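You operate a simulated robot arm through the tools that you are given. There is no shell and no other tool. Be economical: measure what you need, move in short steps, check, and stop when the job is done.

You run a simulated two-armed robot. Do the job below in one go: nothing can be reset, and whatever is moved stays where it is left.

## Task
Fetch the blue clip and set it on the top of the tank bench. Take the red clip and put it on the ledge beside the paper strip. Fetch the square milk chocolate from the top of the island bench and set it on top of the white filter there. Put the steel bowl from the top of the island bench in the left sink. Take the steel cup and put it on the white card on the paper strip at the end of the belt. Take the flat tray on the open stretch of the belt and put it away on the tray shelf. Pull the cabinet drawer open. The order is free.

Only the result counts: the job must be done as asked and must still hold three seconds after the hand-in. Knocking over, shifting, dropping, spilling or breaking anything else fails it.

## Robot
Two 7-joint arms with two-finger parallel grippers on one trunk, on a base that drives. Base frame: it is fixed to the floor where the robot stands at the start and does not move with it; the origin is under the middle of the robot, x ahead of it, y to its left, z up; the surface under the hand at the start is at about z = 880. Units: mm, degrees, N and s.
The left shoulder is at the start at [39, 101, 1161], the right one opposite. With the tool pointing down near the work surface each hand reaches from about 220 to 520 mm from the robot's upright axis, wherever it stands, measured 20 degrees to its own side. Places, roughly: blue clip (8x2x2 cm) [500, 100, 900]; cabinet drawer [-3100, 1600, 800]; flat tray [-5000, -250, 1000]; ledge beside the paper strip [-3600, 200, 1000]; left sink [-2300, 2500, 700]; red clip (8x2x2 cm) [-1300, -600, 800]; square milk chocolate (3x3x2 cm) [-1500, -800, 800]; steel bowl (17x17x8 cm) [-1500, -300, 800]; steel cup (6x6x6 cm) [-3500, -100, 1000]; top of the tank bench [-3700, 2400, 900]; tray shelf [-1000, -2700, 500]; white card [-3750, -250, 1000]; white filter [-1250, -500, 750]. Payload 2.4 kg a hand.
Tool frame (each hand has its own): the origin (TCP) lies between the finger pads and is the grasp point; the fingertips stand 24 mm ahead of it; z points along the fingers, y is the line along which they close. The gripper opens to 68 mm. The fingers are 17 mm wide and 10 mm thick; the gripper's body (40 by 70 mm) begins 41 mm behind the TCP.
Orientation is that of the tool frame in the base frame, as a unit quaternion [x, y, z, w]. With the fingers straight down and closing along the base's y, the tool's x points along the base's -x, its y along +y and its z along -z.

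## Interface
- The arms move only by the tool send_rows. It takes "left_increments", "right_increments" or both (then of equal length, played together; a hand with none holds still); each is a list of rows, each a list of 7 numbers: the turn, a rotation vector about the tool's x, y, z in degrees, then the shift along the tool's x, y, z in mm, then the finger opening in mm, from 0 to 68. In form: [[wx, wy, wz, tx, ty, tz, gripper], ...]. A call has 1 to 20 rows; each row is the pose to reach, as a shift and turn from the pose commanded when the call began, along the tool's axes at that moment. Each row takes 0.2 s and may step no farther than 50 mm and 8.6 degrees from the row before; otherwise, or with a gripper value out of range, the whole call is refused. Where a pose cannot be reached the arm comes as near as it can. A force on the tool above 40 N (or 10 N above the force at the start of the call, whichever is more), or a blocked arm, ends the call early, and 0.2 s more pass. The fingers move at their own pace (about 72 mm/s each) and stop on an object; they squeeze with about 28 N. The grip force told is the motor's: it shows also when the fingers shut on nothing. Time passes only in rows, and 0.2 s behind the last, so rows that repeat a pose let the fingers close. It gives the time, the measured TCP pose, the force on the tool (base axes), the opening and the grip force at its end, in the units of the frame above (readings bear some noise), with the torque about the TCP (base axes, N m) and any sound that the robot's microphone picked up.
- Cameras (640 x 400 px; columns grow to the right, rows downward): "scene" is now at [123.7, 14.3, 1316]; the picture's right is [0.16, -0.99, 0.00], its down [-0.58, -0.10, -0.81] and it looks along [0.80, 0.13, -0.59] (base axes); focal length 260 px, centre (320, 200). "left" rides on the left gripper at [84, -11, -75] in its tool frame; the picture's right is [0.13, 0.99, 0.00], its down [-0.60, 0.08, -0.79] and it looks along [-0.79, 0.10, 0.61] (tool axes); focal length 251 px, centre (320, 200). "right" rides on the right gripper at [84, 11, -75] in its tool frame; the picture's right is [-0.13, 0.99, 0.00], its down [-0.60, -0.08, -0.79] and it looks along [-0.79, -0.10, 0.61] (tool axes); focal length 251 px, centre (320, 200).
- camera(camera): a new picture of that camera. No time passes.
- lift_body(by): slides the trunk up (or, below 0, down) by that many mm; the arms and the scene camera ride with it, the base frame stays. It gives what a move gives, with no picture.
- roll_base(legs): drives the robot by 1 to 6 legs, each [ahead, left, turn to the left] in mm, mm and degrees, along the robot's own axes; the way and the turn of a leg run together, so that a leg with both is an arc; at most 1500 mm and 180 degrees a leg. The arms and the cameras ride along, it lands a little off, and it stops where it bumps. It gives what a move gives.
- pan_tilt(pan, tilt): turns the head with the scene camera to pan (to the left, within 86 degrees either way) and tilt (down, from -29 to 69), counted from straight ahead of the robot. It gives what a move gives.
- probe_pixels(camera, pixels): for up to 12 pixels [column, row] of the newest picture of that camera ("zoom" is the newest enlarged one), the place [x, y, z] in the base frame of the surface seen there, good to about 2 mm. No time passes.
- inspect(camera, box): a new picture of the part [left, top, right, bottom] of that camera's present view, enlarged. No time passes.
- finish_job(): hands the job in; it is judged then, once.

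Keep the steps short. Do not move on a guess: measure, check each grasp and each placing, and mend mistakes. In all there are 131 turns and 142 pictures (those below and enlarged ones count). Leave the grippers open and the arms clear of the work at the hand-in unless told otherwise, and finish with a single line.

The tools are called after "Request:" as name(argument=value, ...) on one line, values as JSON. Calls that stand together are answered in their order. send_rows: Moves the arms, as the interface text tells. Its arguments: {"type":"object","properties":{"left_increments":{"type":"array","items":{"type":"array","items":{"type":"number"}}},"right_increments":{"type":"array","items":{"type":"array","items":{"type":"number"}}}},"required":[]} The other tools are called the same way: lift_body (by) slides the trunk up or down; roll_base (legs) drives the base; pan_tilt (pan, tilt) turns the head that bears the scene camera; camera (camera) takes a picture; probe_pixels (camera, pixels) gives the place of the surface under pixels of a picture; inspect (camera, box) takes an enlarged picture of a part of a camera's view; finish_job () hands the job in.

At the start:

```text
t: 0.0
left_position: [354.8, 281.7, 1081.4]
left_ee_rot: [0.0, 1.0, 0.001, 0.0]
left_contact_force: [0.0, -0.5, 0.3]
left_moment: [-0.02, 0.01, 0.01]
left_width: 68.0
left_gripper_force: 0.1
right_position: [316.6, -79.2, 1171.5]
right_ee_rot: [0.0, 1.0, 0.001, 0.0]
right_contact_force: [-0.2, -0.3, 0.2]
right_moment: [-0.01, 0.02, 0.02]
right_width: 67.9
right_gripper_force: 0.2
trunk travel left (down, up): [-375.0, 475.0]
robot x, y, heading: [-1.1, -2.1, 0.5]
head pan, tilt: [9.3, 36.2]
```

scene: 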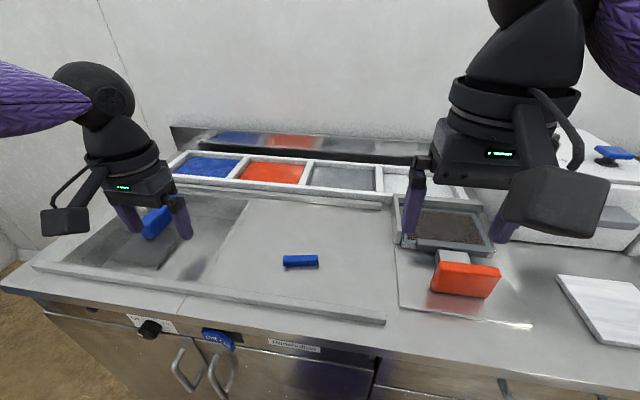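
right: 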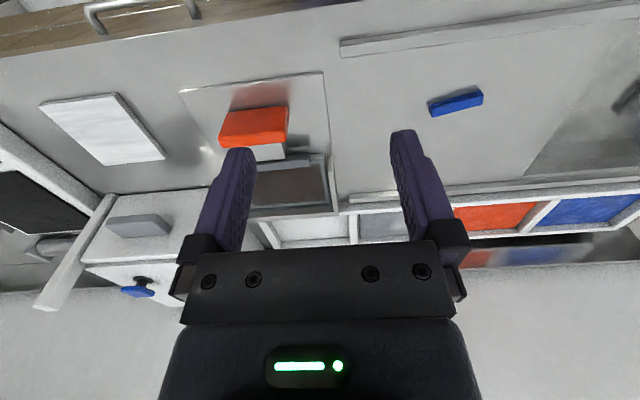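
left: 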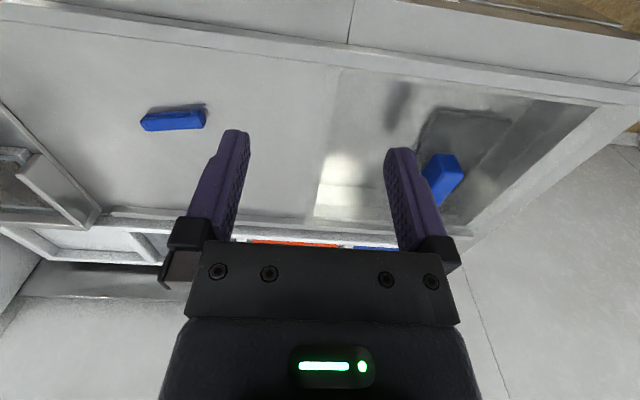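

The small blue bar at scene (300,261) looks like the blue clip. I'll measure it and the surface around it.

Request:
inspect(camera="scene", box=[240, 220, 400, 320])

Request:
probe_pixels(camera="scene", pixels=[[284, 257], [317, 256], [301, 257], [301, 264], [285, 267], [318, 265], [300, 285], [155, 220]])

Request:
probe_pixels(camera="left", pixels=[[145, 122], [203, 118], [175, 120], [175, 135], [440, 175], [455, 165]])

```text
4.00 times, centred on (320, 270) of scene
```

zoom: 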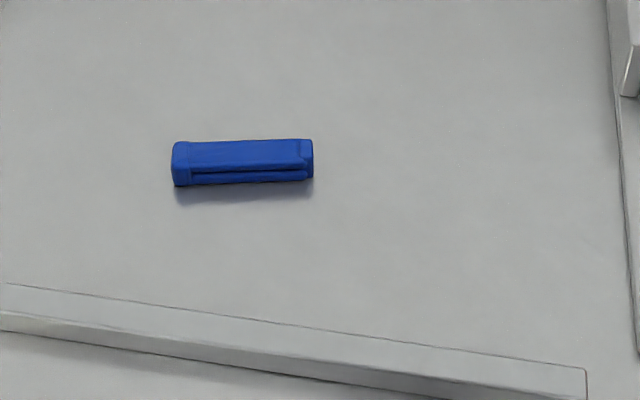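

```text
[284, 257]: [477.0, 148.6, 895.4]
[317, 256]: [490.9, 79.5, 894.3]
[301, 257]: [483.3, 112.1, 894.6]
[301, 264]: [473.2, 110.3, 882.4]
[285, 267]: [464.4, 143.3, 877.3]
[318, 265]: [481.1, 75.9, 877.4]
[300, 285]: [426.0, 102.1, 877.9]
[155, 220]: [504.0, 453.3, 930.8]
```

```text
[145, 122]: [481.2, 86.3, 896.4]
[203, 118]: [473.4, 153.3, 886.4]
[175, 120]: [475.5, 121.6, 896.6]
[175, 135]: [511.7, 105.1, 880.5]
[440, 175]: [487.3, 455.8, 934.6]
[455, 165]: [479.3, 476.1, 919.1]
```

The clip is centred near (482,114), top z 896 and surface 877.5. Its long axis runs about 11° off y, so I'll turn the left hand 78.7° and go above it.

Request:
send_rows(left_increments=[[0, 0, 7.87, -13, -17, 10, 68], [0, 0, 15.7, -26, -34, 20, 68], [0, 0, 23.6, -39, -51, 30, 68], [0, 0, 31.5, -52, -68, 40, 68], [0, 0, 39.3, -65, -85, 50, 68], [0, 0, 47.2, -78, -102, 60, 68], [0, 0, 55.1, -91, -119, 70, 68], [0, 0, 63, -104, -136, 80, 68], [0, 0, 70.8, -116, -152, 90, 68], [0, 0, 78.7, -127, -168, 100, 68], [0, 0, 78.7, -127, -168, 120, 68]])

Request:
camera(camera="left")

```text
t: 2.4
left_position: [418.2, 155.2, 983.6]
left_ee_rot: [0.635, 0.773, 0.001, 0.0]
left_contact_force: [0.3, 0.3, 0.0]
left_moment: [0.02, -0.03, 0.0]
left_width: 68.0
left_gripper_force: 0.0
left hand out of reach, approached as far as the arm can: row 7, 8, 9, 10, 11
right_position: [317.4, -78.6, 1170.8]
right_ee_rot: [0.001, 1.0, 0.001, 0.0]
right_contact_force: [-0.1, -0.3, 0.3]
right_moment: [0.0, 0.0, 0.0]
right_width: 67.9
right_gripper_force: 0.1
trunk travel left (down, up): [-375.0, 475.0]
robot x, y, heading: [-4.2, -0.1, 0.0]
head pan, tilt: [9.3, 36.2]
```

```text
137 pictures are left
```

left: 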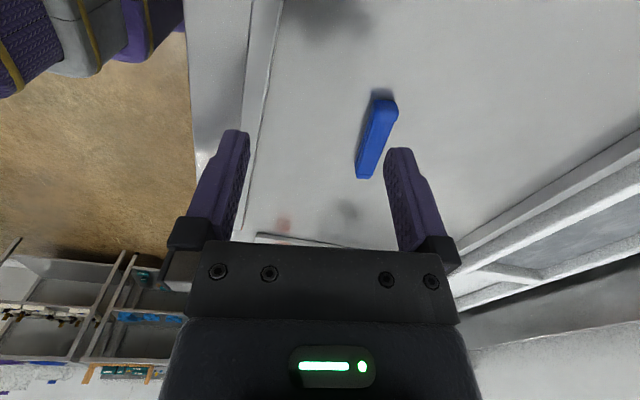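

The arm fell short, so I'd like the base nearer. I'll check the bench's front edge with the head tilted down before rolling.

Request:
pan_tilt(pan=0, tilt=62)

Request:
camera(camera="scene")

Request:
probe_pixels(camera="scene", pixels=[[320, 200], [320, 240], [320, 280], [320, 320], [320, 360], [320, 390], [200, 300], [450, 300], [200, 380]])

```text
t: 3.3
left_position: [417.5, 154.0, 985.2]
left_ee_rot: [0.634, 0.773, 0.0, 0.0]
left_contact_force: [0.4, -1.0, -0.7]
left_moment: [-0.05, 0.0, 0.02]
left_width: 67.9
left_gripper_force: 0.0
right_position: [317.6, -78.2, 1170.8]
right_ee_rot: [0.001, 1.0, 0.001, 0.0]
right_contact_force: [0.2, -0.3, -0.6]
right_moment: [0.02, -0.01, -0.03]
right_width: 68.2
right_gripper_force: 0.1
trunk travel left (down, up): [-375.0, 475.0]
robot x, y, heading: [0.0, -4.1, -0.1]
head pan, tilt: [0.0, 62.0]
```

```text
136 pictures are left
```

scene: 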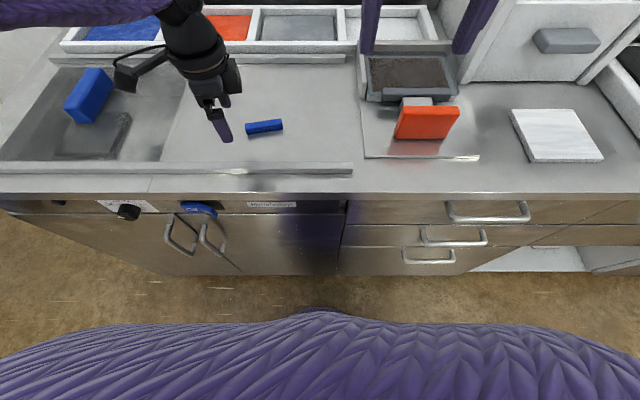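

```text
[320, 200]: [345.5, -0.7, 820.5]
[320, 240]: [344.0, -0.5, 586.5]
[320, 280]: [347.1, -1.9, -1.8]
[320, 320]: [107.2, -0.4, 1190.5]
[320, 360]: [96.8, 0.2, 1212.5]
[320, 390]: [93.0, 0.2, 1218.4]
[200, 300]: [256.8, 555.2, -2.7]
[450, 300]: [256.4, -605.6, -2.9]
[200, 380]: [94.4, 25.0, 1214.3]
```

The bench front is at x≈345 and there is floor ahead of me. I'll roll 60 mm forward.

Request:
roll_base(legs=[[60, 0, 0]])

```text
t: 4.3
left_position: [479.4, 154.2, 983.5]
left_ee_rot: [0.634, 0.773, 0.0, -0.001]
left_contact_force: [-0.7, -0.8, 0.6]
left_moment: [0.0, -0.01, 0.01]
left_width: 68.2
left_gripper_force: 0.2
right_position: [378.0, -78.5, 1170.2]
right_ee_rot: [0.001, 1.0, 0.001, 0.0]
right_contact_force: [0.7, -0.5, 0.1]
right_moment: [0.01, 0.0, -0.01]
right_width: 68.2
right_gripper_force: 0.0
trunk travel left (down, up): [-375.0, 475.0]
robot x, y, heading: [60.0, -0.0, -0.0]
head pan, tilt: [0.0, 62.0]
```

Request:
send_rows(left_increments=[[0, 0, 0, -20, -2, 10, 68], [0, 0, 0, -40, -5, 30, 68], [0, 0, 0, -40, -5, 43, 68]])

Request:
camera(camera="left")

Request:
probe_pixels(camera="left", pixels=[[320, 100], [320, 150], [320, 120]])

```text
t: 5.1
left_position: [450.9, 138.7, 956.8]
left_ee_rot: [0.634, 0.773, 0.0, 0.002]
left_contact_force: [0.8, -0.8, 0.8]
left_moment: [0.01, 0.04, -0.02]
left_width: 68.0
left_gripper_force: 0.1
left hand out of reach, approached as far as the arm can: row 1, 2, 3
right_position: [376.3, -78.6, 1171.7]
right_ee_rot: [0.0, 1.0, 0.001, 0.0]
right_contact_force: [-0.4, -0.8, 0.4]
right_moment: [0.0, 0.01, 0.01]
right_width: 67.8
right_gripper_force: 0.0
trunk travel left (down, up): [-375.0, 475.0]
robot x, y, heading: [58.7, -2.1, 0.1]
head pan, tilt: [0.0, 62.0]
```

```text
135 pictures are left
```

left: 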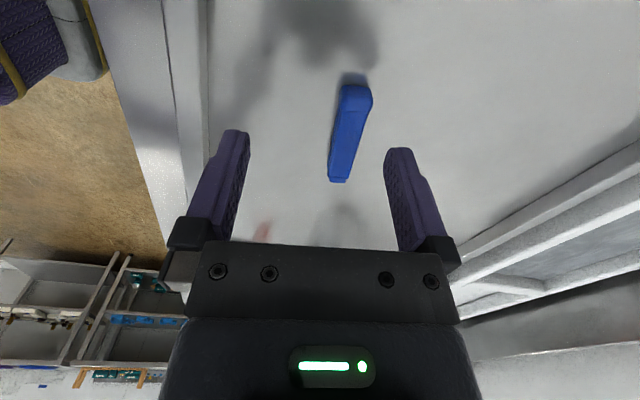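

```text
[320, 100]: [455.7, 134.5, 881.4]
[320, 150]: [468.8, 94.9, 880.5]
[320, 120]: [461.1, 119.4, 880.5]
```

This yaw looks like it's at a wrist limit. I'll lift, draw back and turn the hand to the opposite yaw.

Request:
send_rows(left_increments=[[0, 0, 0, 0, 0, -30, 68], [0, 0, -8.5, 10, -5, -60, 68], [0, 0, -17, 30, -15, -90, 68], [0, 0, -25.5, 50, -25, -110, 68], [0, 0, -34, 70, -35, -110, 68], [0, 0, -42.5, 90, -41, -110, 68], [0, 0, -51, 100, -41, -110, 68], [0, 0, -59.5, 100, -41, -110, 68], [0, 0, -68, 100, -41, -110, 68], [0, 0, -76.5, 100, -41, -110, 68], [0, 0, -85, 100, -41, -110, 68], [0, 0, -93.5, 100, -41, -110, 68], [0, 0, -102, 100, -41, -110, 68], [0, 0, -110.5, 100, -41, -110, 68], [0, 0, -119, 100, -41, -110, 68], [0, 0, -127.5, 100, -41, -110, 68], [0, 0, -136, 100, -41, -110, 68], [0, 0, -144.5, 100, -41, -110, 68], [0, 0, -153, 100, -41, -110, 68], [0, 0, -161.5, 100, -41, -110, 68]])

```text
t: 9.3
left_position: [395.7, 228.9, 1069.6]
left_ee_rot: [-0.662, 0.75, -0.001, 0.0]
left_contact_force: [0.8, 0.1, -1.1]
left_moment: [-0.01, -0.02, 0.0]
left_width: 68.1
left_gripper_force: 0.0
right_position: [376.8, -78.8, 1171.4]
right_ee_rot: [0.001, 1.0, 0.0, 0.0]
right_contact_force: [-0.7, -0.3, -0.5]
right_moment: [-0.01, -0.01, -0.02]
right_width: 68.1
right_gripper_force: 0.1
trunk travel left (down, up): [-375.0, 475.0]
robot x, y, heading: [60.7, -1.6, -0.2]
head pan, tilt: [0.0, 62.0]
```

Request:
send_rows(left_increments=[[0, 0, -6, 26, -25, 0, 68], [0, 0, -12, 52, -50, 30, 68], [0, 0, -18.4, 80, -75, 60, 68], [0, 0, -18.4, 103, -100, 90, 68], [0, 0, -18.4, 103, -100, 120, 68]])

Request:
camera(camera="left")

```text
t: 10.5
left_position: [456.2, 136.8, 963.7]
left_ee_rot: [0.773, -0.635, 0.002, 0.0]
left_contact_force: [-0.3, 0.1, 0.6]
left_moment: [0.01, 0.0, 0.01]
left_width: 68.2
left_gripper_force: 0.0
left hand out of reach, approached as far as the arm can: row 4, 5
right_position: [376.2, -79.6, 1170.3]
right_ee_rot: [0.001, 1.0, 0.001, 0.001]
right_contact_force: [-0.1, 0.0, 0.8]
right_moment: [-0.01, 0.05, 0.02]
right_width: 68.1
right_gripper_force: 0.1
trunk travel left (down, up): [-375.0, 475.0]
robot x, y, heading: [59.8, 1.7, 0.0]
head pan, tilt: [0.0, 62.0]
```

```text
134 pictures are left
```

left: 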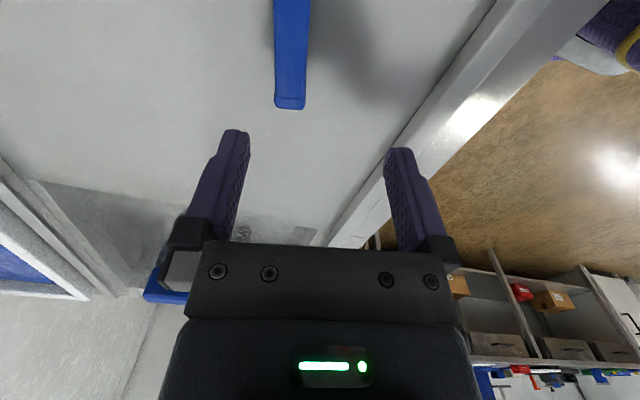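

Reach shrinks as the hand goes lower, so I'll raise both hands and lower the trunk.

Request:
send_rows(left_increments=[[0, 0, 0, 0, 0, -40, 68], [0, 0, 0, 0, 0, -80, 68], [0, 0, 0, 0, 0, -120, 68]], right_increments=[[0, 0, 0, 0, 0, -40, 68], [0, 0, 0, 0, 0, -80, 68], [0, 0, 0, 0, 0, -120, 68]])

Request:
lift_body(by=-130)

```text
t: 11.3
left_position: [457.4, 138.4, 1084.0]
left_ee_rot: [0.773, -0.635, 0.001, 0.001]
left_contact_force: [0.9, -0.3, 0.3]
left_moment: [0.0, -0.02, 0.0]
left_width: 68.1
left_gripper_force: 0.1
right_position: [378.4, -76.7, 1291.9]
right_ee_rot: [0.0, 1.0, 0.002, 0.001]
right_contact_force: [0.2, 0.4, 0.2]
right_moment: [-0.04, -0.01, -0.02]
right_width: 68.0
right_gripper_force: 0.0
trunk travel left (down, up): [-375.0, 475.0]
robot x, y, heading: [57.7, -0.9, 0.0]
head pan, tilt: [0.0, 62.0]
```

```text
t: 12.8
left_position: [458.2, 135.4, 952.9]
left_ee_rot: [0.773, -0.635, 0.001, 0.0]
left_contact_force: [-0.5, -0.3, -0.5]
left_moment: [0.02, -0.01, 0.01]
left_width: 67.7
left_gripper_force: 0.0
right_position: [377.3, -78.7, 1160.5]
right_ee_rot: [0.001, 1.0, 0.001, 0.001]
right_contact_force: [-1.0, 0.8, 0.6]
right_moment: [-0.03, 0.01, 0.02]
right_width: 67.7
right_gripper_force: 0.1
trunk travel left (down, up): [-245.0, 604.0]
robot x, y, heading: [61.6, -0.2, 0.0]
head pan, tilt: [0.0, 62.0]
```

Request:
send_rows(left_increments=[[0, 0, 0, 26, -19, 0, 68], [0, 0, 0, 26, -19, 20, 68]])

Request:
camera(camera="left")

Request:
probe_pixels(camera="left", pixels=[[320, 130], [320, 80], [310, 160], [330, 160]])

```text
t: 13.4
left_position: [483.7, 116.3, 933.1]
left_ee_rot: [0.773, -0.634, 0.0, -0.001]
left_contact_force: [-0.4, -0.3, -0.1]
left_moment: [0.0, 0.01, -0.01]
left_width: 67.8
left_gripper_force: 0.0
left hand out of reach, approached as far as the arm can: row 1
right_position: [377.3, -78.8, 1160.9]
right_ee_rot: [0.001, 1.0, 0.001, 0.0]
right_contact_force: [0.3, -0.4, -0.1]
right_moment: [0.01, 0.04, 0.01]
right_width: 67.8
right_gripper_force: 0.1
trunk travel left (down, up): [-245.0, 604.0]
robot x, y, heading: [65.9, -2.3, -0.1]
head pan, tilt: [0.0, 62.0]
```

```text
133 pictures are left
```

left: 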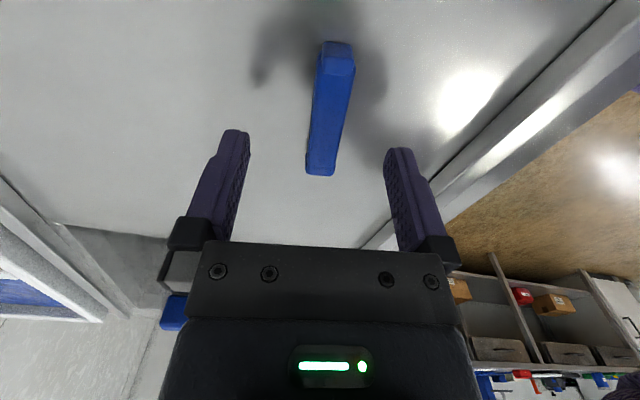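

```text
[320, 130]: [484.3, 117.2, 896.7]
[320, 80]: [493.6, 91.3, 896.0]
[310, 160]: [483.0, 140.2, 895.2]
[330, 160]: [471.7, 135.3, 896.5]
```

The fingers now straddle the clip's middle. I'll go down to z≈904 and close.

Request:
send_rows(left_increments=[[0, 0, 0, 0, 0, 15, 68], [0, 0, 0, 0, 0, 29, 68], [0, 0, 0, 0, 0, 29, 40], [0, 0, 0, 0, 0, 29, 10], [0, 0, 0, 0, 0, 29, 10], [0, 0, 0, 0, 0, 29, 5], [0, 0, 0, 0, 0, 29, 5]])

Request:
camera(camera="left")

```text
t: 15.1
left_position: [480.7, 114.9, 904.0]
left_ee_rot: [0.772, -0.635, 0.002, -0.001]
left_contact_force: [-8.7, 0.1, 23.1]
left_moment: [-0.01, 0.54, -0.03]
left_width: 18.0
left_gripper_force: 27.6
right_position: [374.8, -79.3, 1162.9]
right_ee_rot: [0.0, 1.0, 0.0, 0.002]
right_contact_force: [1.0, -0.2, -0.9]
right_moment: [0.02, 0.01, 0.02]
right_width: 68.1
right_gripper_force: 0.1
trunk travel left (down, up): [-245.0, 604.0]
robot x, y, heading: [59.4, -0.2, -0.0]
head pan, tilt: [0.0, 62.0]
```

```text
132 pictures are left
```

left: 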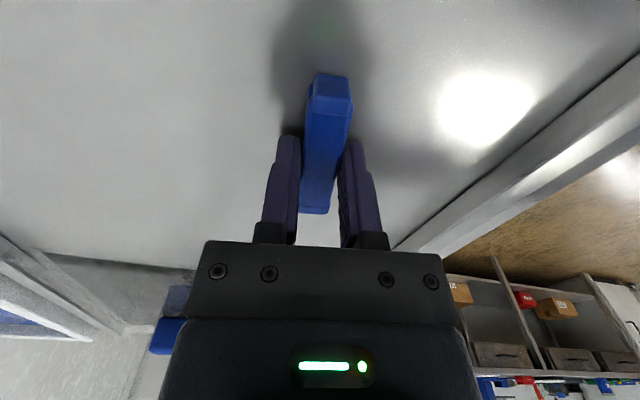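

The clip is gripped at 18 mm. I'll lift it and draw the hand back toward the body.

Request:
send_rows(left_increments=[[0, 0, 0, 0, 0, -30, 5], [0, 0, 0, 0, 0, -60, 5], [0, 0, 0, 0, 10, -100, 5], [0, 0, 0, 0, 30, -140, 5], [0, 0, 0, -20, 60, -180, 5], [0, 0, 0, -40, 90, -210, 5]])

Request:
camera(camera="left")

Request:
pan_tilt(pan=80, tilt=25)

Request:
camera(camera="scene")

Request:
pan_tilt(pan=-80, tilt=25)

Request:
camera(camera="scene")

```text
refused: row 5 steps farther than a row can; nothing moved
```

```text
131 pictures are left
```

left: 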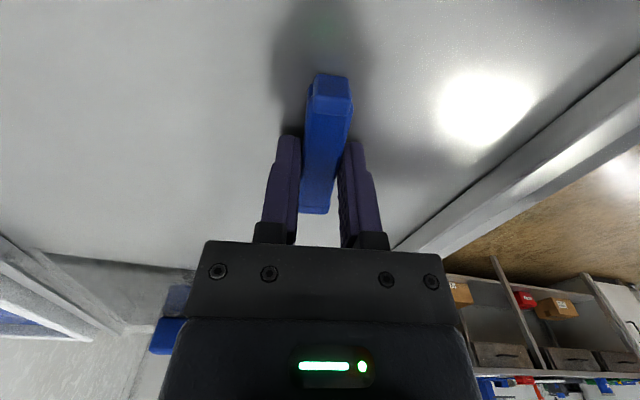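

```text
t: 16.6
left_position: [481.0, 114.3, 904.3]
left_ee_rot: [0.772, -0.635, 0.002, -0.001]
left_contact_force: [-5.9, -0.2, 28.2]
left_moment: [-0.01, 0.53, -0.04]
left_width: 18.5
left_gripper_force: 27.5
right_position: [374.4, -80.1, 1160.8]
right_ee_rot: [0.001, 1.0, 0.001, 0.002]
right_contact_force: [0.6, -0.5, -0.3]
right_moment: [0.02, -0.01, 0.01]
right_width: 68.1
right_gripper_force: 0.0
trunk travel left (down, up): [-245.0, 604.0]
robot x, y, heading: [62.2, 0.2, -0.3]
head pan, tilt: [80.0, 25.0]
```

```text
130 pictures are left
```

scene: 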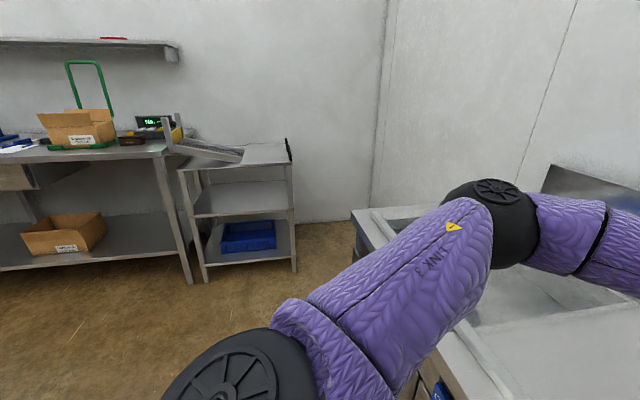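

```text
t: 19.0
left_position: [480.3, 113.8, 902.8]
left_ee_rot: [0.774, -0.634, 0.002, -0.001]
left_contact_force: [-3.0, 0.6, 33.9]
left_moment: [-0.05, 0.53, 0.01]
left_width: 18.0
left_gripper_force: 27.5
right_position: [375.3, -79.1, 1160.7]
right_ee_rot: [0.001, 1.0, 0.001, 0.002]
right_contact_force: [0.6, -0.4, 0.4]
right_moment: [0.02, 0.0, -0.01]
right_width: 68.3
right_gripper_force: 0.1
trunk travel left (down, up): [-245.0, 604.0]
robot x, y, heading: [59.0, 0.3, 0.1]
head pan, tilt: [-80.0, 25.0]
```

```text
129 pictures are left
```

scene: 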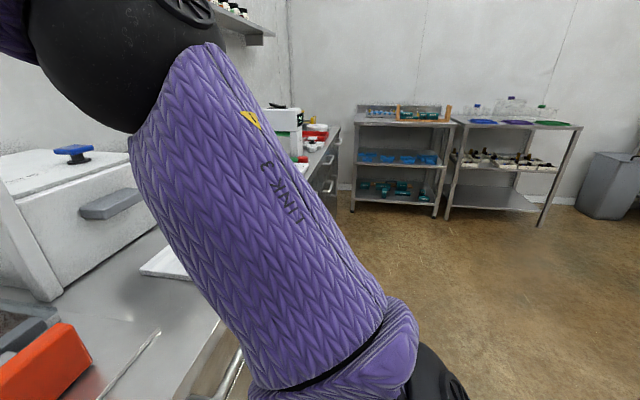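

Lift again with smaller steps, then bring the trunk back up.

Request:
send_rows(left_increments=[[0, 0, 0, 0, 0, -30, 5], [0, 0, 0, 0, 0, -60, 5], [0, 0, 0, 0, 0, -90, 5], [0, 0, 0, 0, 0, -110, 5]])

Request:
lift_body(by=130)

Request:
camera(camera="left")

```text
t: 20.0
left_position: [470.6, 124.6, 1007.2]
left_ee_rot: [0.774, -0.633, 0.002, 0.0]
left_contact_force: [-0.8, -0.1, 0.4]
left_moment: [0.02, 0.0, -0.01]
left_width: 17.9
left_gripper_force: 28.0
left hand out of reach, approached as far as the arm can: row 2, 3, 4
right_position: [376.2, -78.7, 1160.8]
right_ee_rot: [0.001, 1.0, 0.0, 0.001]
right_contact_force: [0.4, 0.0, 0.0]
right_moment: [0.0, 0.01, 0.0]
right_width: 68.0
right_gripper_force: 0.1
trunk travel left (down, up): [-245.0, 604.0]
robot x, y, heading: [63.8, -1.6, -0.1]
head pan, tilt: [-80.0, 25.0]
```

```text
t: 21.6
left_position: [453.8, 124.4, 1164.1]
left_ee_rot: [0.774, -0.632, 0.031, -0.022]
left_contact_force: [-0.4, -0.1, -0.9]
left_moment: [0.05, -0.01, 0.03]
left_width: 17.8
left_gripper_force: 28.6
right_position: [377.5, -79.8, 1290.8]
right_ee_rot: [0.002, 1.0, 0.0, 0.0]
right_contact_force: [-0.4, 1.0, 0.1]
right_moment: [0.01, -0.01, 0.0]
right_width: 67.9
right_gripper_force: 0.0
trunk travel left (down, up): [-375.0, 475.0]
robot x, y, heading: [62.7, -3.4, -0.1]
head pan, tilt: [-80.0, 25.0]
```

```text
128 pictures are left
```

left: 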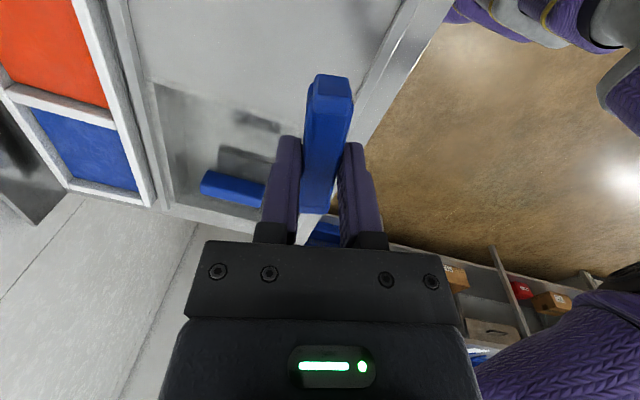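

The clip is held firmly. I'll tuck both hands in, back off and turn around to see the room.

Request:
send_rows(left_increments=[[0, 0, 0, -18, 35, 0, 5], [0, 0, 0, -37, 70, 0, 5], [0, 0, 0, -56, 105, 0, 5], [0, 0, 0, -75, 142, 0, 5]], right_increments=[[0, 0, 0, 20, -25, 0, 68], [0, 0, 0, 40, -50, 0, 68], [0, 0, 0, 60, -75, 0, 68], [0, 0, 0, 77, -100, 0, 68]])

Request:
roll_base(legs=[[-400, 0, 0], [0, 0, 150]])

Request:
pan_tilt(pan=30, tilt=20)

Request:
camera(camera="scene")

Request:
pan_tilt(pan=-50, tilt=20)

Request:
camera(camera="scene")

```text
t: 22.6
left_position: [296.5, 169.3, 1149.4]
left_ee_rot: [0.774, -0.632, 0.028, -0.021]
left_contact_force: [-0.4, 1.1, 0.4]
left_moment: [0.0, 0.0, 0.0]
left_width: 17.7
left_gripper_force: 27.7
right_position: [298.8, -177.3, 1290.2]
right_ee_rot: [0.0, 1.0, 0.003, 0.001]
right_contact_force: [-1.0, -0.4, 0.4]
right_moment: [0.01, 0.01, 0.0]
right_width: 67.8
right_gripper_force: 0.0
trunk travel left (down, up): [-375.0, 475.0]
robot x, y, heading: [62.7, 2.0, -0.2]
head pan, tilt: [-80.0, 25.0]
```

```text
t: 31.2
left_position: [-630.7, -15.3, 1151.1]
left_ee_rot: [0.824, 0.566, -0.012, -0.034]
left_contact_force: [-0.9, 0.1, -0.1]
left_moment: [0.0, 0.02, 0.02]
left_width: 18.1
left_gripper_force: 28.3
right_position: [-446.9, 278.9, 1289.5]
right_ee_rot: [0.96, -0.281, -0.001, 0.001]
right_contact_force: [-0.7, -0.1, 0.1]
right_moment: [-0.01, 0.02, -0.02]
right_width: 68.1
right_gripper_force: 0.0
trunk travel left (down, up): [-375.0, 475.0]
robot x, y, heading: [-342.7, 0.6, 147.3]
head pan, tilt: [-80.0, 25.0]
```

```text
t: 33.1
left_position: [-630.9, -15.9, 1150.7]
left_ee_rot: [0.823, 0.566, -0.013, -0.033]
left_contact_force: [0.0, -0.2, 0.0]
left_moment: [-0.03, 0.01, -0.01]
left_width: 17.7
left_gripper_force: 28.2
right_position: [-445.0, 278.4, 1290.0]
right_ee_rot: [0.96, -0.28, -0.002, 0.001]
right_contact_force: [-0.1, 0.0, 0.4]
right_moment: [0.01, 0.01, 0.0]
right_width: 68.1
right_gripper_force: 0.0
trunk travel left (down, up): [-375.0, 475.0]
robot x, y, heading: [-339.0, 1.3, 147.3]
head pan, tilt: [30.0, 20.0]
```

```text
127 pictures are left
```

scene: 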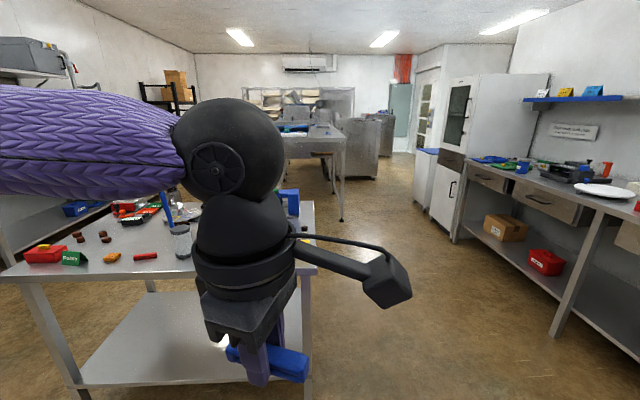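

```text
t: 34.6
left_position: [-630.6, -16.3, 1150.9]
left_ee_rot: [0.824, 0.565, -0.013, -0.035]
left_contact_force: [-0.3, -0.5, -1.2]
left_moment: [-0.01, -0.01, 0.03]
left_width: 18.0
left_gripper_force: 28.1
right_position: [-446.5, 278.3, 1289.5]
right_ee_rot: [0.96, -0.281, 0.0, 0.002]
right_contact_force: [0.2, 0.3, 0.4]
right_moment: [-0.03, -0.01, -0.01]
right_width: 68.2
right_gripper_force: 0.2
trunk travel left (down, up): [-375.0, 475.0]
robot x, y, heading: [-341.9, -1.0, 147.5]
head pan, tilt: [-50.0, 20.0]
```

```text
126 pictures are left
```

scene: 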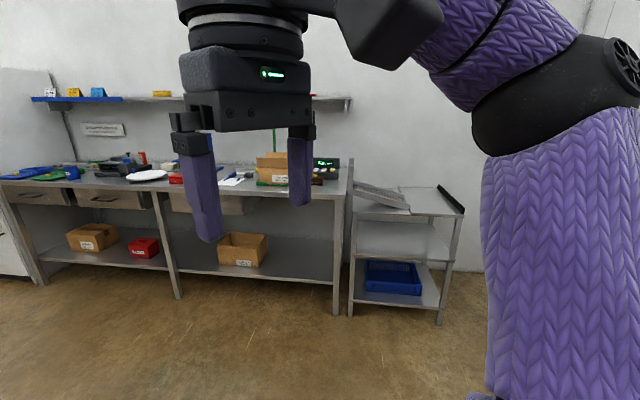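

The island is visible ahead-left with a red clip on it. I'll turn to face it and measure its edges.

Request:
roll_base(legs=[[0, 0, 55]])

Request:
pan_tilt(pan=0, tilt=30)

Request:
camera(camera="scene")

Request:
probe_pixels(camera="scene", pixels=[[320, 240], [320, 200], [320, 280], [320, 320], [200, 250], [420, 250], [450, 250], [320, 380]])

```text
t: 37.5
left_position: [-487.8, -250.1, 1151.8]
left_ee_rot: [0.46, 0.887, -0.028, -0.024]
left_contact_force: [0.1, 0.4, -0.6]
left_moment: [0.02, -0.01, 0.03]
left_width: 18.0
left_gripper_force: 27.6
right_position: [-629.8, 66.5, 1290.6]
right_ee_rot: [0.979, 0.204, 0.0, 0.001]
right_contact_force: [-1.4, 0.0, -0.4]
right_moment: [-0.02, 0.0, 0.0]
right_width: 68.1
right_gripper_force: 0.1
trunk travel left (down, up): [-375.0, 475.0]
robot x, y, heading: [-340.7, 2.8, -156.4]
head pan, tilt: [-50.0, 20.0]
```

```text
t: 38.7
left_position: [-488.6, -250.0, 1151.0]
left_ee_rot: [0.461, 0.887, -0.027, -0.024]
left_contact_force: [0.4, -0.1, 0.3]
left_moment: [-0.03, 0.03, 0.0]
left_width: 18.2
left_gripper_force: 27.6
right_position: [-630.0, 66.4, 1289.7]
right_ee_rot: [0.979, 0.203, -0.001, 0.001]
right_contact_force: [0.4, 0.8, 0.3]
right_moment: [0.05, 0.01, -0.03]
right_width: 67.9
right_gripper_force: 0.0
trunk travel left (down, up): [-375.0, 475.0]
robot x, y, heading: [-340.5, 0.1, -156.5]
head pan, tilt: [0.0, 30.0]
```

```text
125 pictures are left
```

scene: 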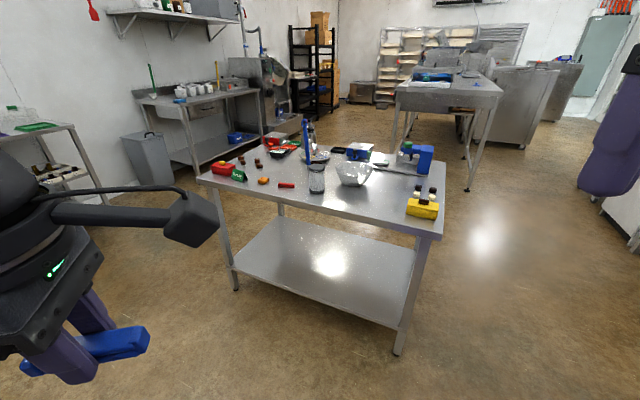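

```text
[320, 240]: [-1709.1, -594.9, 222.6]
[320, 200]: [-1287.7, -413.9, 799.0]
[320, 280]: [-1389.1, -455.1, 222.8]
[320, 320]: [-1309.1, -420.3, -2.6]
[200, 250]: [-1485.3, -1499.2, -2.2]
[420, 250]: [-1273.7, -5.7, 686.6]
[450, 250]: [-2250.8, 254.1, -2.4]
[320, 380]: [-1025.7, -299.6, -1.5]
```

Request:
inspect(camera="scene", box=[190, 110, 450, 250])

Request:
probe_pixels(camera="scene", pixels=[[200, 178], [440, 236], [320, 212], [286, 186], [352, 173], [263, 181], [444, 175], [422, 208], [317, 188], [225, 170], [257, 163], [385, 160]])

```text
2.46 times, centred on (320, 180) of scene
```

zoom: 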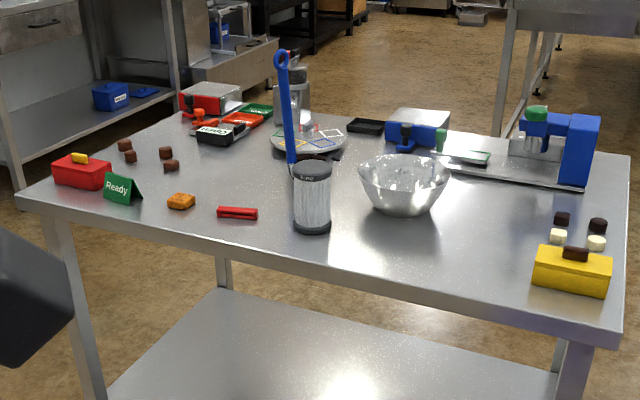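

```text
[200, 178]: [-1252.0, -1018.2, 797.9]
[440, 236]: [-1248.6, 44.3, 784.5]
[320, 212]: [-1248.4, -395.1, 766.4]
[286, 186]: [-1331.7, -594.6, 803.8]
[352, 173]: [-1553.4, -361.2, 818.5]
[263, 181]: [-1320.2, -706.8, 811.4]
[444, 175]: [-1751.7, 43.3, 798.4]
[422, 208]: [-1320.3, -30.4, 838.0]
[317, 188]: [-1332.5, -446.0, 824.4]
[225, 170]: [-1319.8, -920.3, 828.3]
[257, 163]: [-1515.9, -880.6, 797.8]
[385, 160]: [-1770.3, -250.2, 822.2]
```

I'll zoom on the chocolates and on the mesh cylinder to tell them apart.

Request:
inspect(camera="scene", box=[215, 145, 295, 195])

Request:
probe_pixels(camera="zoom", pixels=[[205, 100], [220, 150], [340, 125], [360, 175], [380, 285], [200, 120], [340, 140], [360, 195]])

Request:
inspect(camera="scene", box=[280, 150, 360, 200])

Request:
inspect(camera="scene", box=[390, 170, 450, 220])

```text
8.00 times, centred on (255, 170) of scene
```

zoom: 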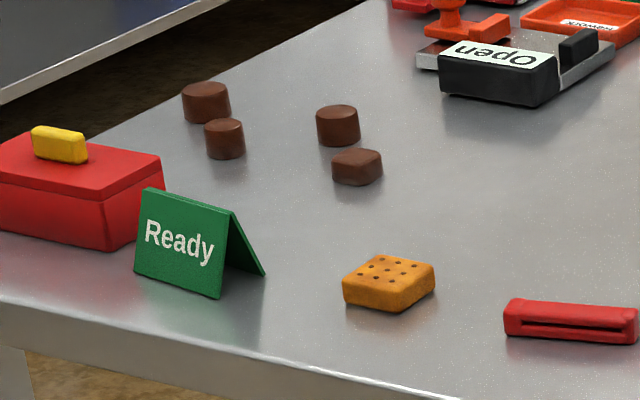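

```text
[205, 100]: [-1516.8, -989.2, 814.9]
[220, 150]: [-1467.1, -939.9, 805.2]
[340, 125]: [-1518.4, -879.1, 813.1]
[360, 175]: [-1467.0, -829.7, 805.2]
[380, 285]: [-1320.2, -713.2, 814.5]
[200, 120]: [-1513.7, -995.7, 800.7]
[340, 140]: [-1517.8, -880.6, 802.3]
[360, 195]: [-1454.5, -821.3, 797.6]
```

```text
8.00 times, centred on (320, 175) of scene
```

zoom: 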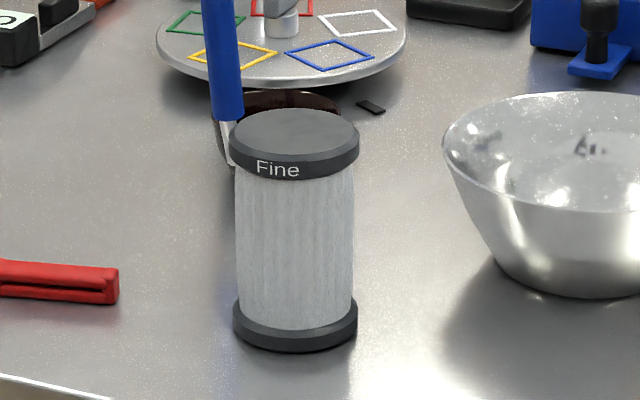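

```text
8.00 times, centred on (420, 195) of scene
```

zoom: 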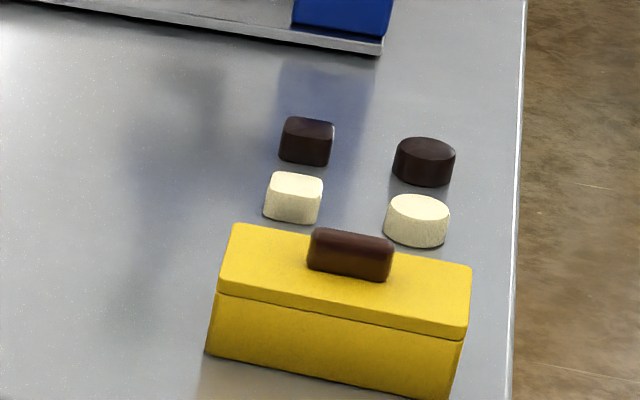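

The square milk chocolate is the one near (-1472,-830). The white "Fine" filter stands near (-1340,-446) and the red clip at (-1332,-595). I'll face -x and drive to the island's front, opposite the chocolate.

Request:
roll_base(legs=[[0, 0, -23.5], [0, 970, 0], [560, 0, 0]])

Request:
lift_body(by=-180)

Request:
pan_tilt(pan=-8, tilt=50)

Request:
camera(camera="scene")

```text
t: 47.6
left_position: [-1111.5, -1133.0, 1151.1]
left_ee_rot: [0.621, 0.783, -0.023, -0.029]
left_contact_force: [-0.5, -0.7, -0.1]
left_moment: [0.01, 0.01, 0.02]
left_width: 17.9
left_gripper_force: 28.0
right_position: [-1123.6, -785.2, 1289.7]
right_ee_rot: [1.0, 0.014, 0.0, 0.001]
right_contact_force: [0.9, -0.1, 0.3]
right_moment: [-0.01, 0.0, 0.01]
right_width: 67.7
right_gripper_force: 0.1
trunk travel left (down, up): [-375.0, 475.0]
robot x, y, heading: [-878.2, -955.7, -178.6]
head pan, tilt: [0.0, 30.0]
```

```text
t: 49.6
left_position: [-1109.8, -1132.5, 970.8]
left_ee_rot: [0.62, 0.784, -0.023, -0.03]
left_contact_force: [0.1, 0.3, 0.8]
left_moment: [-0.01, -0.02, -0.05]
left_width: 18.3
left_gripper_force: 27.5
right_position: [-1164.2, -787.6, 1085.2]
right_ee_rot: [0.998, 0.014, 0.054, 0.001]
right_contact_force: [0.3, 0.1, 0.8]
right_moment: [-0.01, -0.01, 0.0]
right_width: 67.9
right_gripper_force: 0.0
trunk travel left (down, up): [-195.0, 655.0]
robot x, y, heading: [-884.8, -957.6, -178.6]
head pan, tilt: [0.0, 30.0]
```

```text
t: 50.4
left_position: [-1110.2, -1132.7, 970.2]
left_ee_rot: [0.62, 0.784, -0.022, -0.029]
left_contact_force: [0.1, -0.7, 0.0]
left_moment: [0.01, -0.01, -0.02]
left_width: 18.0
left_gripper_force: 28.0
right_position: [-1164.0, -786.4, 1084.4]
right_ee_rot: [0.998, 0.014, 0.055, 0.001]
right_contact_force: [-0.8, 0.1, -1.0]
right_moment: [0.01, 0.04, 0.0]
right_width: 68.0
right_gripper_force: 0.0
trunk travel left (down, up): [-195.0, 655.0]
robot x, y, heading: [-882.2, -953.6, -178.2]
head pan, tilt: [-8.0, 50.0]
```

```text
120 pictures are left
```

scene: 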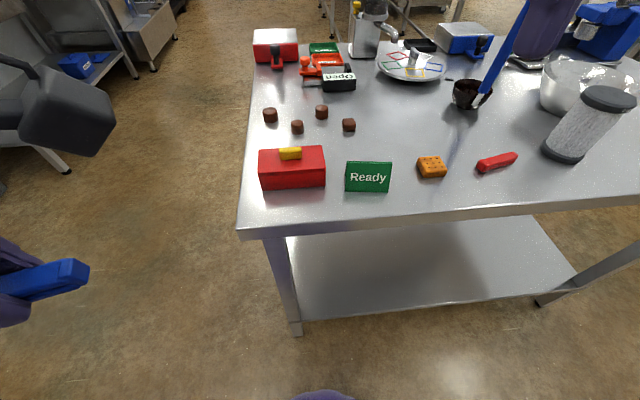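

Request:
inspect(camera="scene", box=[308, 95, 388, 145])

Request:
probe_pixels(camera="zoom", pixels=[[285, 210], [365, 195], [380, 235], [330, 205], [320, 245], [275, 235], [340, 225], [110, 120], [110, 150]])

Request:
probe_pixels(camera="scene", pixels=[[607, 98], [590, 96], [625, 100], [607, 90], [568, 155], [490, 163], [515, 156], [480, 170], [390, 162], [346, 162], [320, 60], [496, 60]])

```text
8.00 times, centred on (348, 120) of scene
```

zoom: 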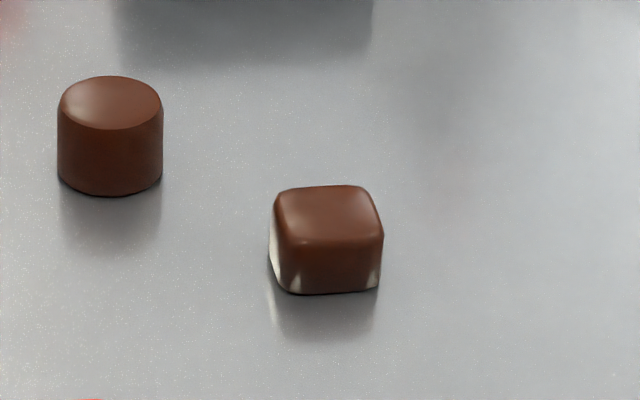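

```text
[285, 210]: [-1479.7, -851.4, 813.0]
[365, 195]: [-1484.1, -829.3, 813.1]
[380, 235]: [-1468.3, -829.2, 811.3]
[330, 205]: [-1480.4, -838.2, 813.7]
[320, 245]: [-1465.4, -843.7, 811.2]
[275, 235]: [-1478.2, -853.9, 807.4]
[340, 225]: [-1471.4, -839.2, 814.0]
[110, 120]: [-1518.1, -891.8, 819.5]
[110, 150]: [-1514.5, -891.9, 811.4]
```

```text
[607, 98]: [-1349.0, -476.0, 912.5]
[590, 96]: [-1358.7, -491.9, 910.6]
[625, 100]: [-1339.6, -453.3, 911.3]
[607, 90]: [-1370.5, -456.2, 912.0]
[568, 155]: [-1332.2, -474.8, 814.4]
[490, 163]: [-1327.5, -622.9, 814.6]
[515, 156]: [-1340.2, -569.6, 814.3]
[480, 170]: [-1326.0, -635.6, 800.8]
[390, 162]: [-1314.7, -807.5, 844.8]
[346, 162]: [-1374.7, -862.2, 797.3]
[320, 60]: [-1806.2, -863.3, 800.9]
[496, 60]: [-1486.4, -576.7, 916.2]
```

The chocolate's centre is (-1476,-840), its top z 814 and its sides lie along the axes. I'll roll closer, then send the right hand forward with a 25° forward tilt for reach.

Request:
roll_base(legs=[[75, 0, -1.5]])

Request:
send_rows(right_increments=[[0, -3.9, 0, -32, 6, 20, 68], [0, -7.8, 0, -64, 12, 40, 68], [0, -11.7, 0, -96, 18, 59, 68], [0, -15.6, 0, -129, 23, 79, 68], [0, -19.5, 0, -161, 29, 99, 68], [0, -23.4, 0, -193, 35, 119, 68], [0, -27.3, 0, -225, 41, 139, 68], [0, -31, 0, -257, 47, 158, 68]])

Request:
camera(camera="right")

```text
t: 51.5
left_position: [-1190.4, -1128.2, 971.1]
left_ee_rot: [0.63, 0.776, -0.023, -0.029]
left_contact_force: [-0.1, 0.2, 0.4]
left_moment: [0.03, 0.01, 0.02]
left_width: 17.9
left_gripper_force: 28.1
right_position: [-1233.1, -781.4, 1083.9]
right_ee_rot: [0.998, 0.002, 0.056, 0.002]
right_contact_force: [0.4, -0.2, 0.0]
right_moment: [-0.01, 0.02, 0.0]
right_width: 68.0
right_gripper_force: 0.1
trunk travel left (down, up): [-195.0, 655.0]
robot x, y, heading: [-956.4, -959.7, -179.5]
head pan, tilt: [-8.0, 50.0]
```

```text
t: 53.3
left_position: [-1189.1, -1127.6, 970.5]
left_ee_rot: [0.631, 0.775, -0.022, -0.029]
left_contact_force: [0.4, 0.0, -0.3]
left_moment: [-0.05, -0.01, 0.01]
left_width: 18.1
left_gripper_force: 28.1
right_position: [-1470.9, -831.5, 898.3]
right_ee_rot: [0.977, 0.001, -0.215, 0.001]
right_contact_force: [1.0, 0.2, 0.3]
right_moment: [0.0, 0.05, 0.01]
right_width: 68.0
right_gripper_force: 0.0
trunk travel left (down, up): [-195.0, 655.0]
robot x, y, heading: [-953.4, -956.5, -179.8]
head pan, tilt: [-8.0, 50.0]
```

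```text
118 pictures are left
```

right: 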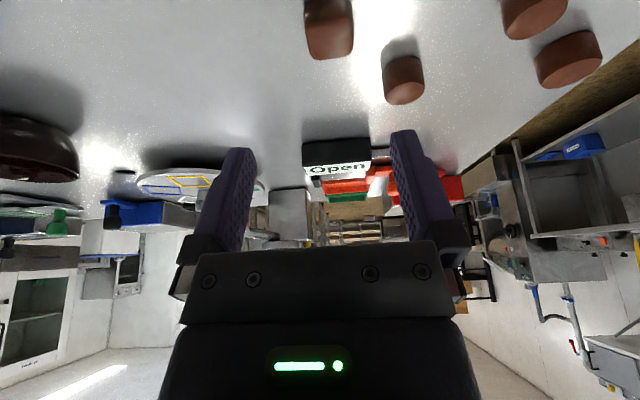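

Request:
probe_pixels(camera="right", pixels=[[330, 10], [330, 40], [310, 15], [350, 15], [403, 70]])

```text
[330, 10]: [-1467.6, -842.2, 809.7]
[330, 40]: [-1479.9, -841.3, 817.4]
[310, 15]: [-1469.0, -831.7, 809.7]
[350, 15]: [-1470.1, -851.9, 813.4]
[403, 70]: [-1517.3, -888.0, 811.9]
```

I'll narrow to 50 mm, descend onto the chocolate and close gently.

Request:
send_rows(right_increments=[[0, 0, 0, 10, 10, 5, 50], [0, 0, 0, 17, 10, 25, 50], [0, 0, 0, 26, 10, 45, 50], [0, 0, 0, 35, 10, 63, 50]])

Request:
camera(camera="right")

Request:
inspect(camera="scene", box=[280, 80, 400, 155])

```text
t: 54.3
left_position: [-1189.1, -1127.2, 971.5]
left_ee_rot: [0.631, 0.775, -0.022, -0.029]
left_contact_force: [-0.7, 0.1, -0.1]
left_moment: [-0.02, -0.02, 0.03]
left_width: 17.9
left_gripper_force: 27.8
right_position: [-1466.5, -839.2, 827.1]
right_ee_rot: [0.977, 0.001, -0.215, 0.002]
right_contact_force: [-0.1, 0.3, 0.3]
right_moment: [0.0, -0.01, -0.01]
right_width: 50.2
right_gripper_force: 0.2
trunk travel left (down, up): [-195.0, 655.0]
robot x, y, heading: [-954.7, -952.1, -179.9]
head pan, tilt: [-8.0, 50.0]
```

```text
117 pictures are left
```

right: 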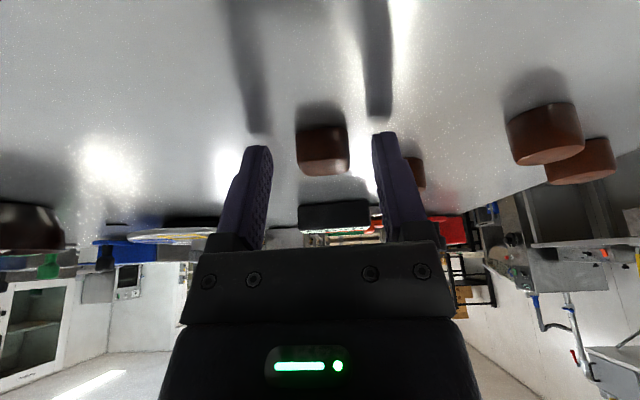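

```text
5.33 times, centred on (340, 118) of scene
```

zoom: 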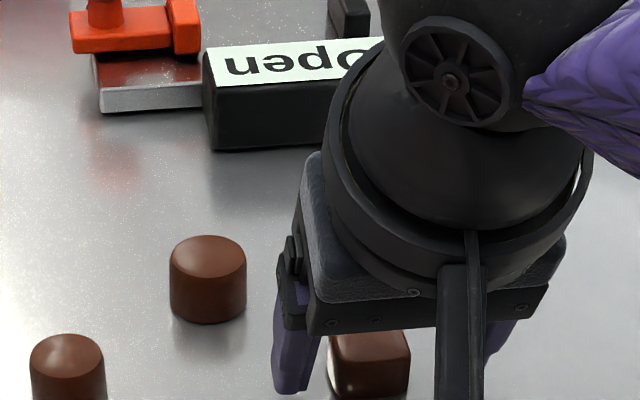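

Request:
send_rows(right_increments=[[0, 0, 0, 0, 0, 0, 35], [0, 0, 0, 0, 0, 0, 20], [0, 0, 0, 0, 0, 0, 15], [0, 0, 0, 0, 0, 0, 15]])

Request:
camera(camera="right")

```text
t: 55.3
left_position: [-1188.9, -1127.8, 970.1]
left_ee_rot: [0.631, 0.775, -0.022, -0.029]
left_contact_force: [0.1, 0.8, -0.1]
left_moment: [0.02, 0.0, 0.03]
left_width: 17.9
left_gripper_force: 28.0
right_position: [-1467.1, -837.9, 827.5]
right_ee_rot: [0.977, 0.001, -0.214, 0.001]
right_contact_force: [-0.4, 0.6, 1.1]
right_moment: [-0.02, -0.02, 0.0]
right_width: 22.6
right_gripper_force: 28.2
trunk travel left (down, up): [-195.0, 655.0]
robot x, y, heading: [-955.2, -960.0, -179.9]
head pan, tilt: [-8.0, 50.0]
```

```text
115 pictures are left
```

right: 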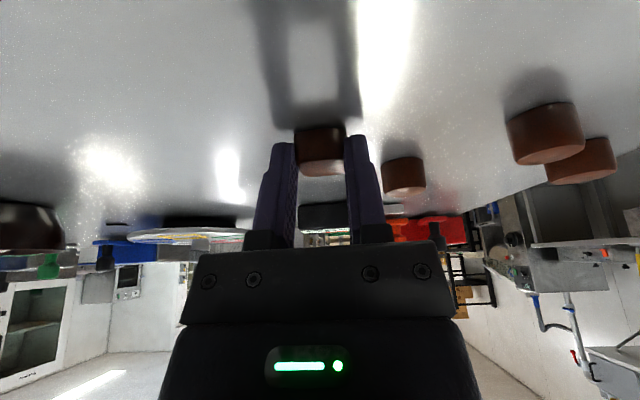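

Gripped at 22.6 mm. I'll lift straight up, then draw back and level the hand.

Request:
send_rows(right_increments=[[0, 0, 0, -17, 0, -36, 15], [0, 0, 0, -34, 0, -73, 15], [0, 0, 0, -50, 0, -109, 15], [0, 5, 0, -30, -5, -135, 15], [0, 10, 0, -5, -12, -157, 15], [0, 15, 0, 20, -20, -180, 15], [0, 20, 0, 42, -25, -198, 15], [0, 24.8, 0, 65, -30, -217, 15]])

Request:
camera(camera="right")

Request:
roll_base(legs=[[0, -370, 0]])

Request:
pan_tilt(pan=-20, tilt=50)

Request:
camera(camera="scene")

```text
t: 57.1
left_position: [-1189.2, -1127.1, 970.7]
left_ee_rot: [0.631, 0.775, -0.023, -0.029]
left_contact_force: [0.1, 1.2, -0.8]
left_moment: [-0.01, 0.0, -0.01]
left_width: 17.8
left_gripper_force: 28.3
right_position: [-1318.5, -807.1, 998.4]
right_ee_rot: [1.0, 0.001, 0.002, 0.001]
right_contact_force: [0.2, -0.2, -0.3]
right_moment: [0.0, 0.0, 0.02]
right_width: 22.7
right_gripper_force: 27.9
trunk travel left (down, up): [-195.0, 655.0]
robot x, y, heading: [-955.1, -957.1, -179.9]
head pan, tilt: [-8.0, 50.0]
```

```text
114 pictures are left
```

right: 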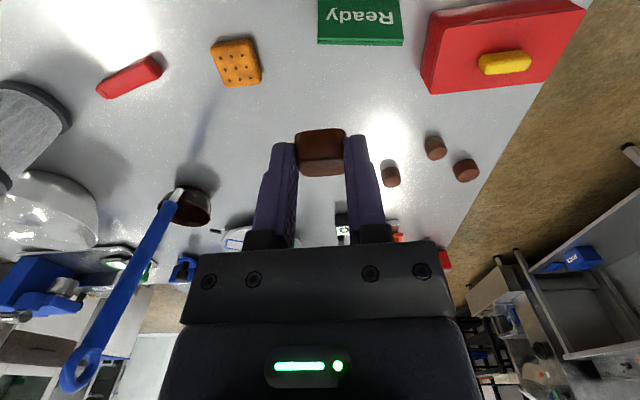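

```text
t: 59.4
left_position: [-1190.4, -757.0, 971.2]
left_ee_rot: [0.633, 0.773, -0.023, -0.029]
left_contact_force: [-0.5, -1.7, -0.5]
left_moment: [0.0, 0.01, -0.01]
left_width: 17.5
left_gripper_force: 28.3
right_position: [-1318.6, -436.5, 997.9]
right_ee_rot: [1.0, -0.001, 0.001, 0.001]
right_contact_force: [0.5, 0.2, -0.5]
right_moment: [0.02, -0.03, 0.01]
right_width: 24.2
right_gripper_force: 27.9
trunk travel left (down, up): [-195.0, 655.0]
robot x, y, heading: [-956.7, -588.5, 179.9]
head pan, tilt: [-8.0, 50.0]
```

```text
t: 60.1
left_position: [-1190.4, -756.2, 970.3]
left_ee_rot: [0.634, 0.773, -0.022, -0.03]
left_contact_force: [-0.3, 1.4, 0.0]
left_moment: [-0.02, 0.05, -0.02]
left_width: 17.8
left_gripper_force: 27.9
right_position: [-1317.6, -436.6, 997.8]
right_ee_rot: [1.0, -0.002, 0.0, 0.002]
right_contact_force: [0.0, 1.5, -0.3]
right_moment: [-0.01, 0.0, 0.0]
right_width: 24.3
right_gripper_force: 28.2
trunk travel left (down, up): [-195.0, 655.0]
robot x, y, heading: [-955.0, -584.3, 179.9]
head pan, tilt: [-20.0, 50.0]
```

```text
113 pictures are left
```

scene: 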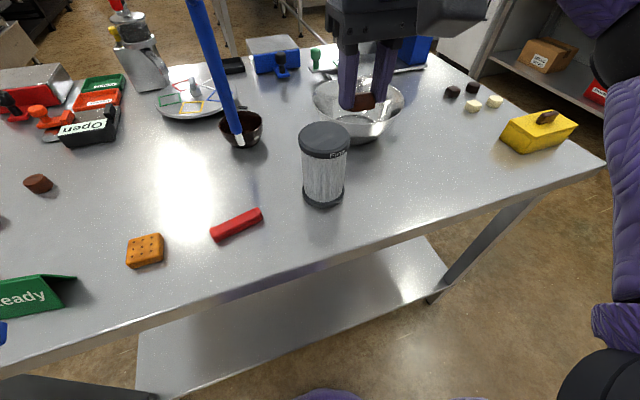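

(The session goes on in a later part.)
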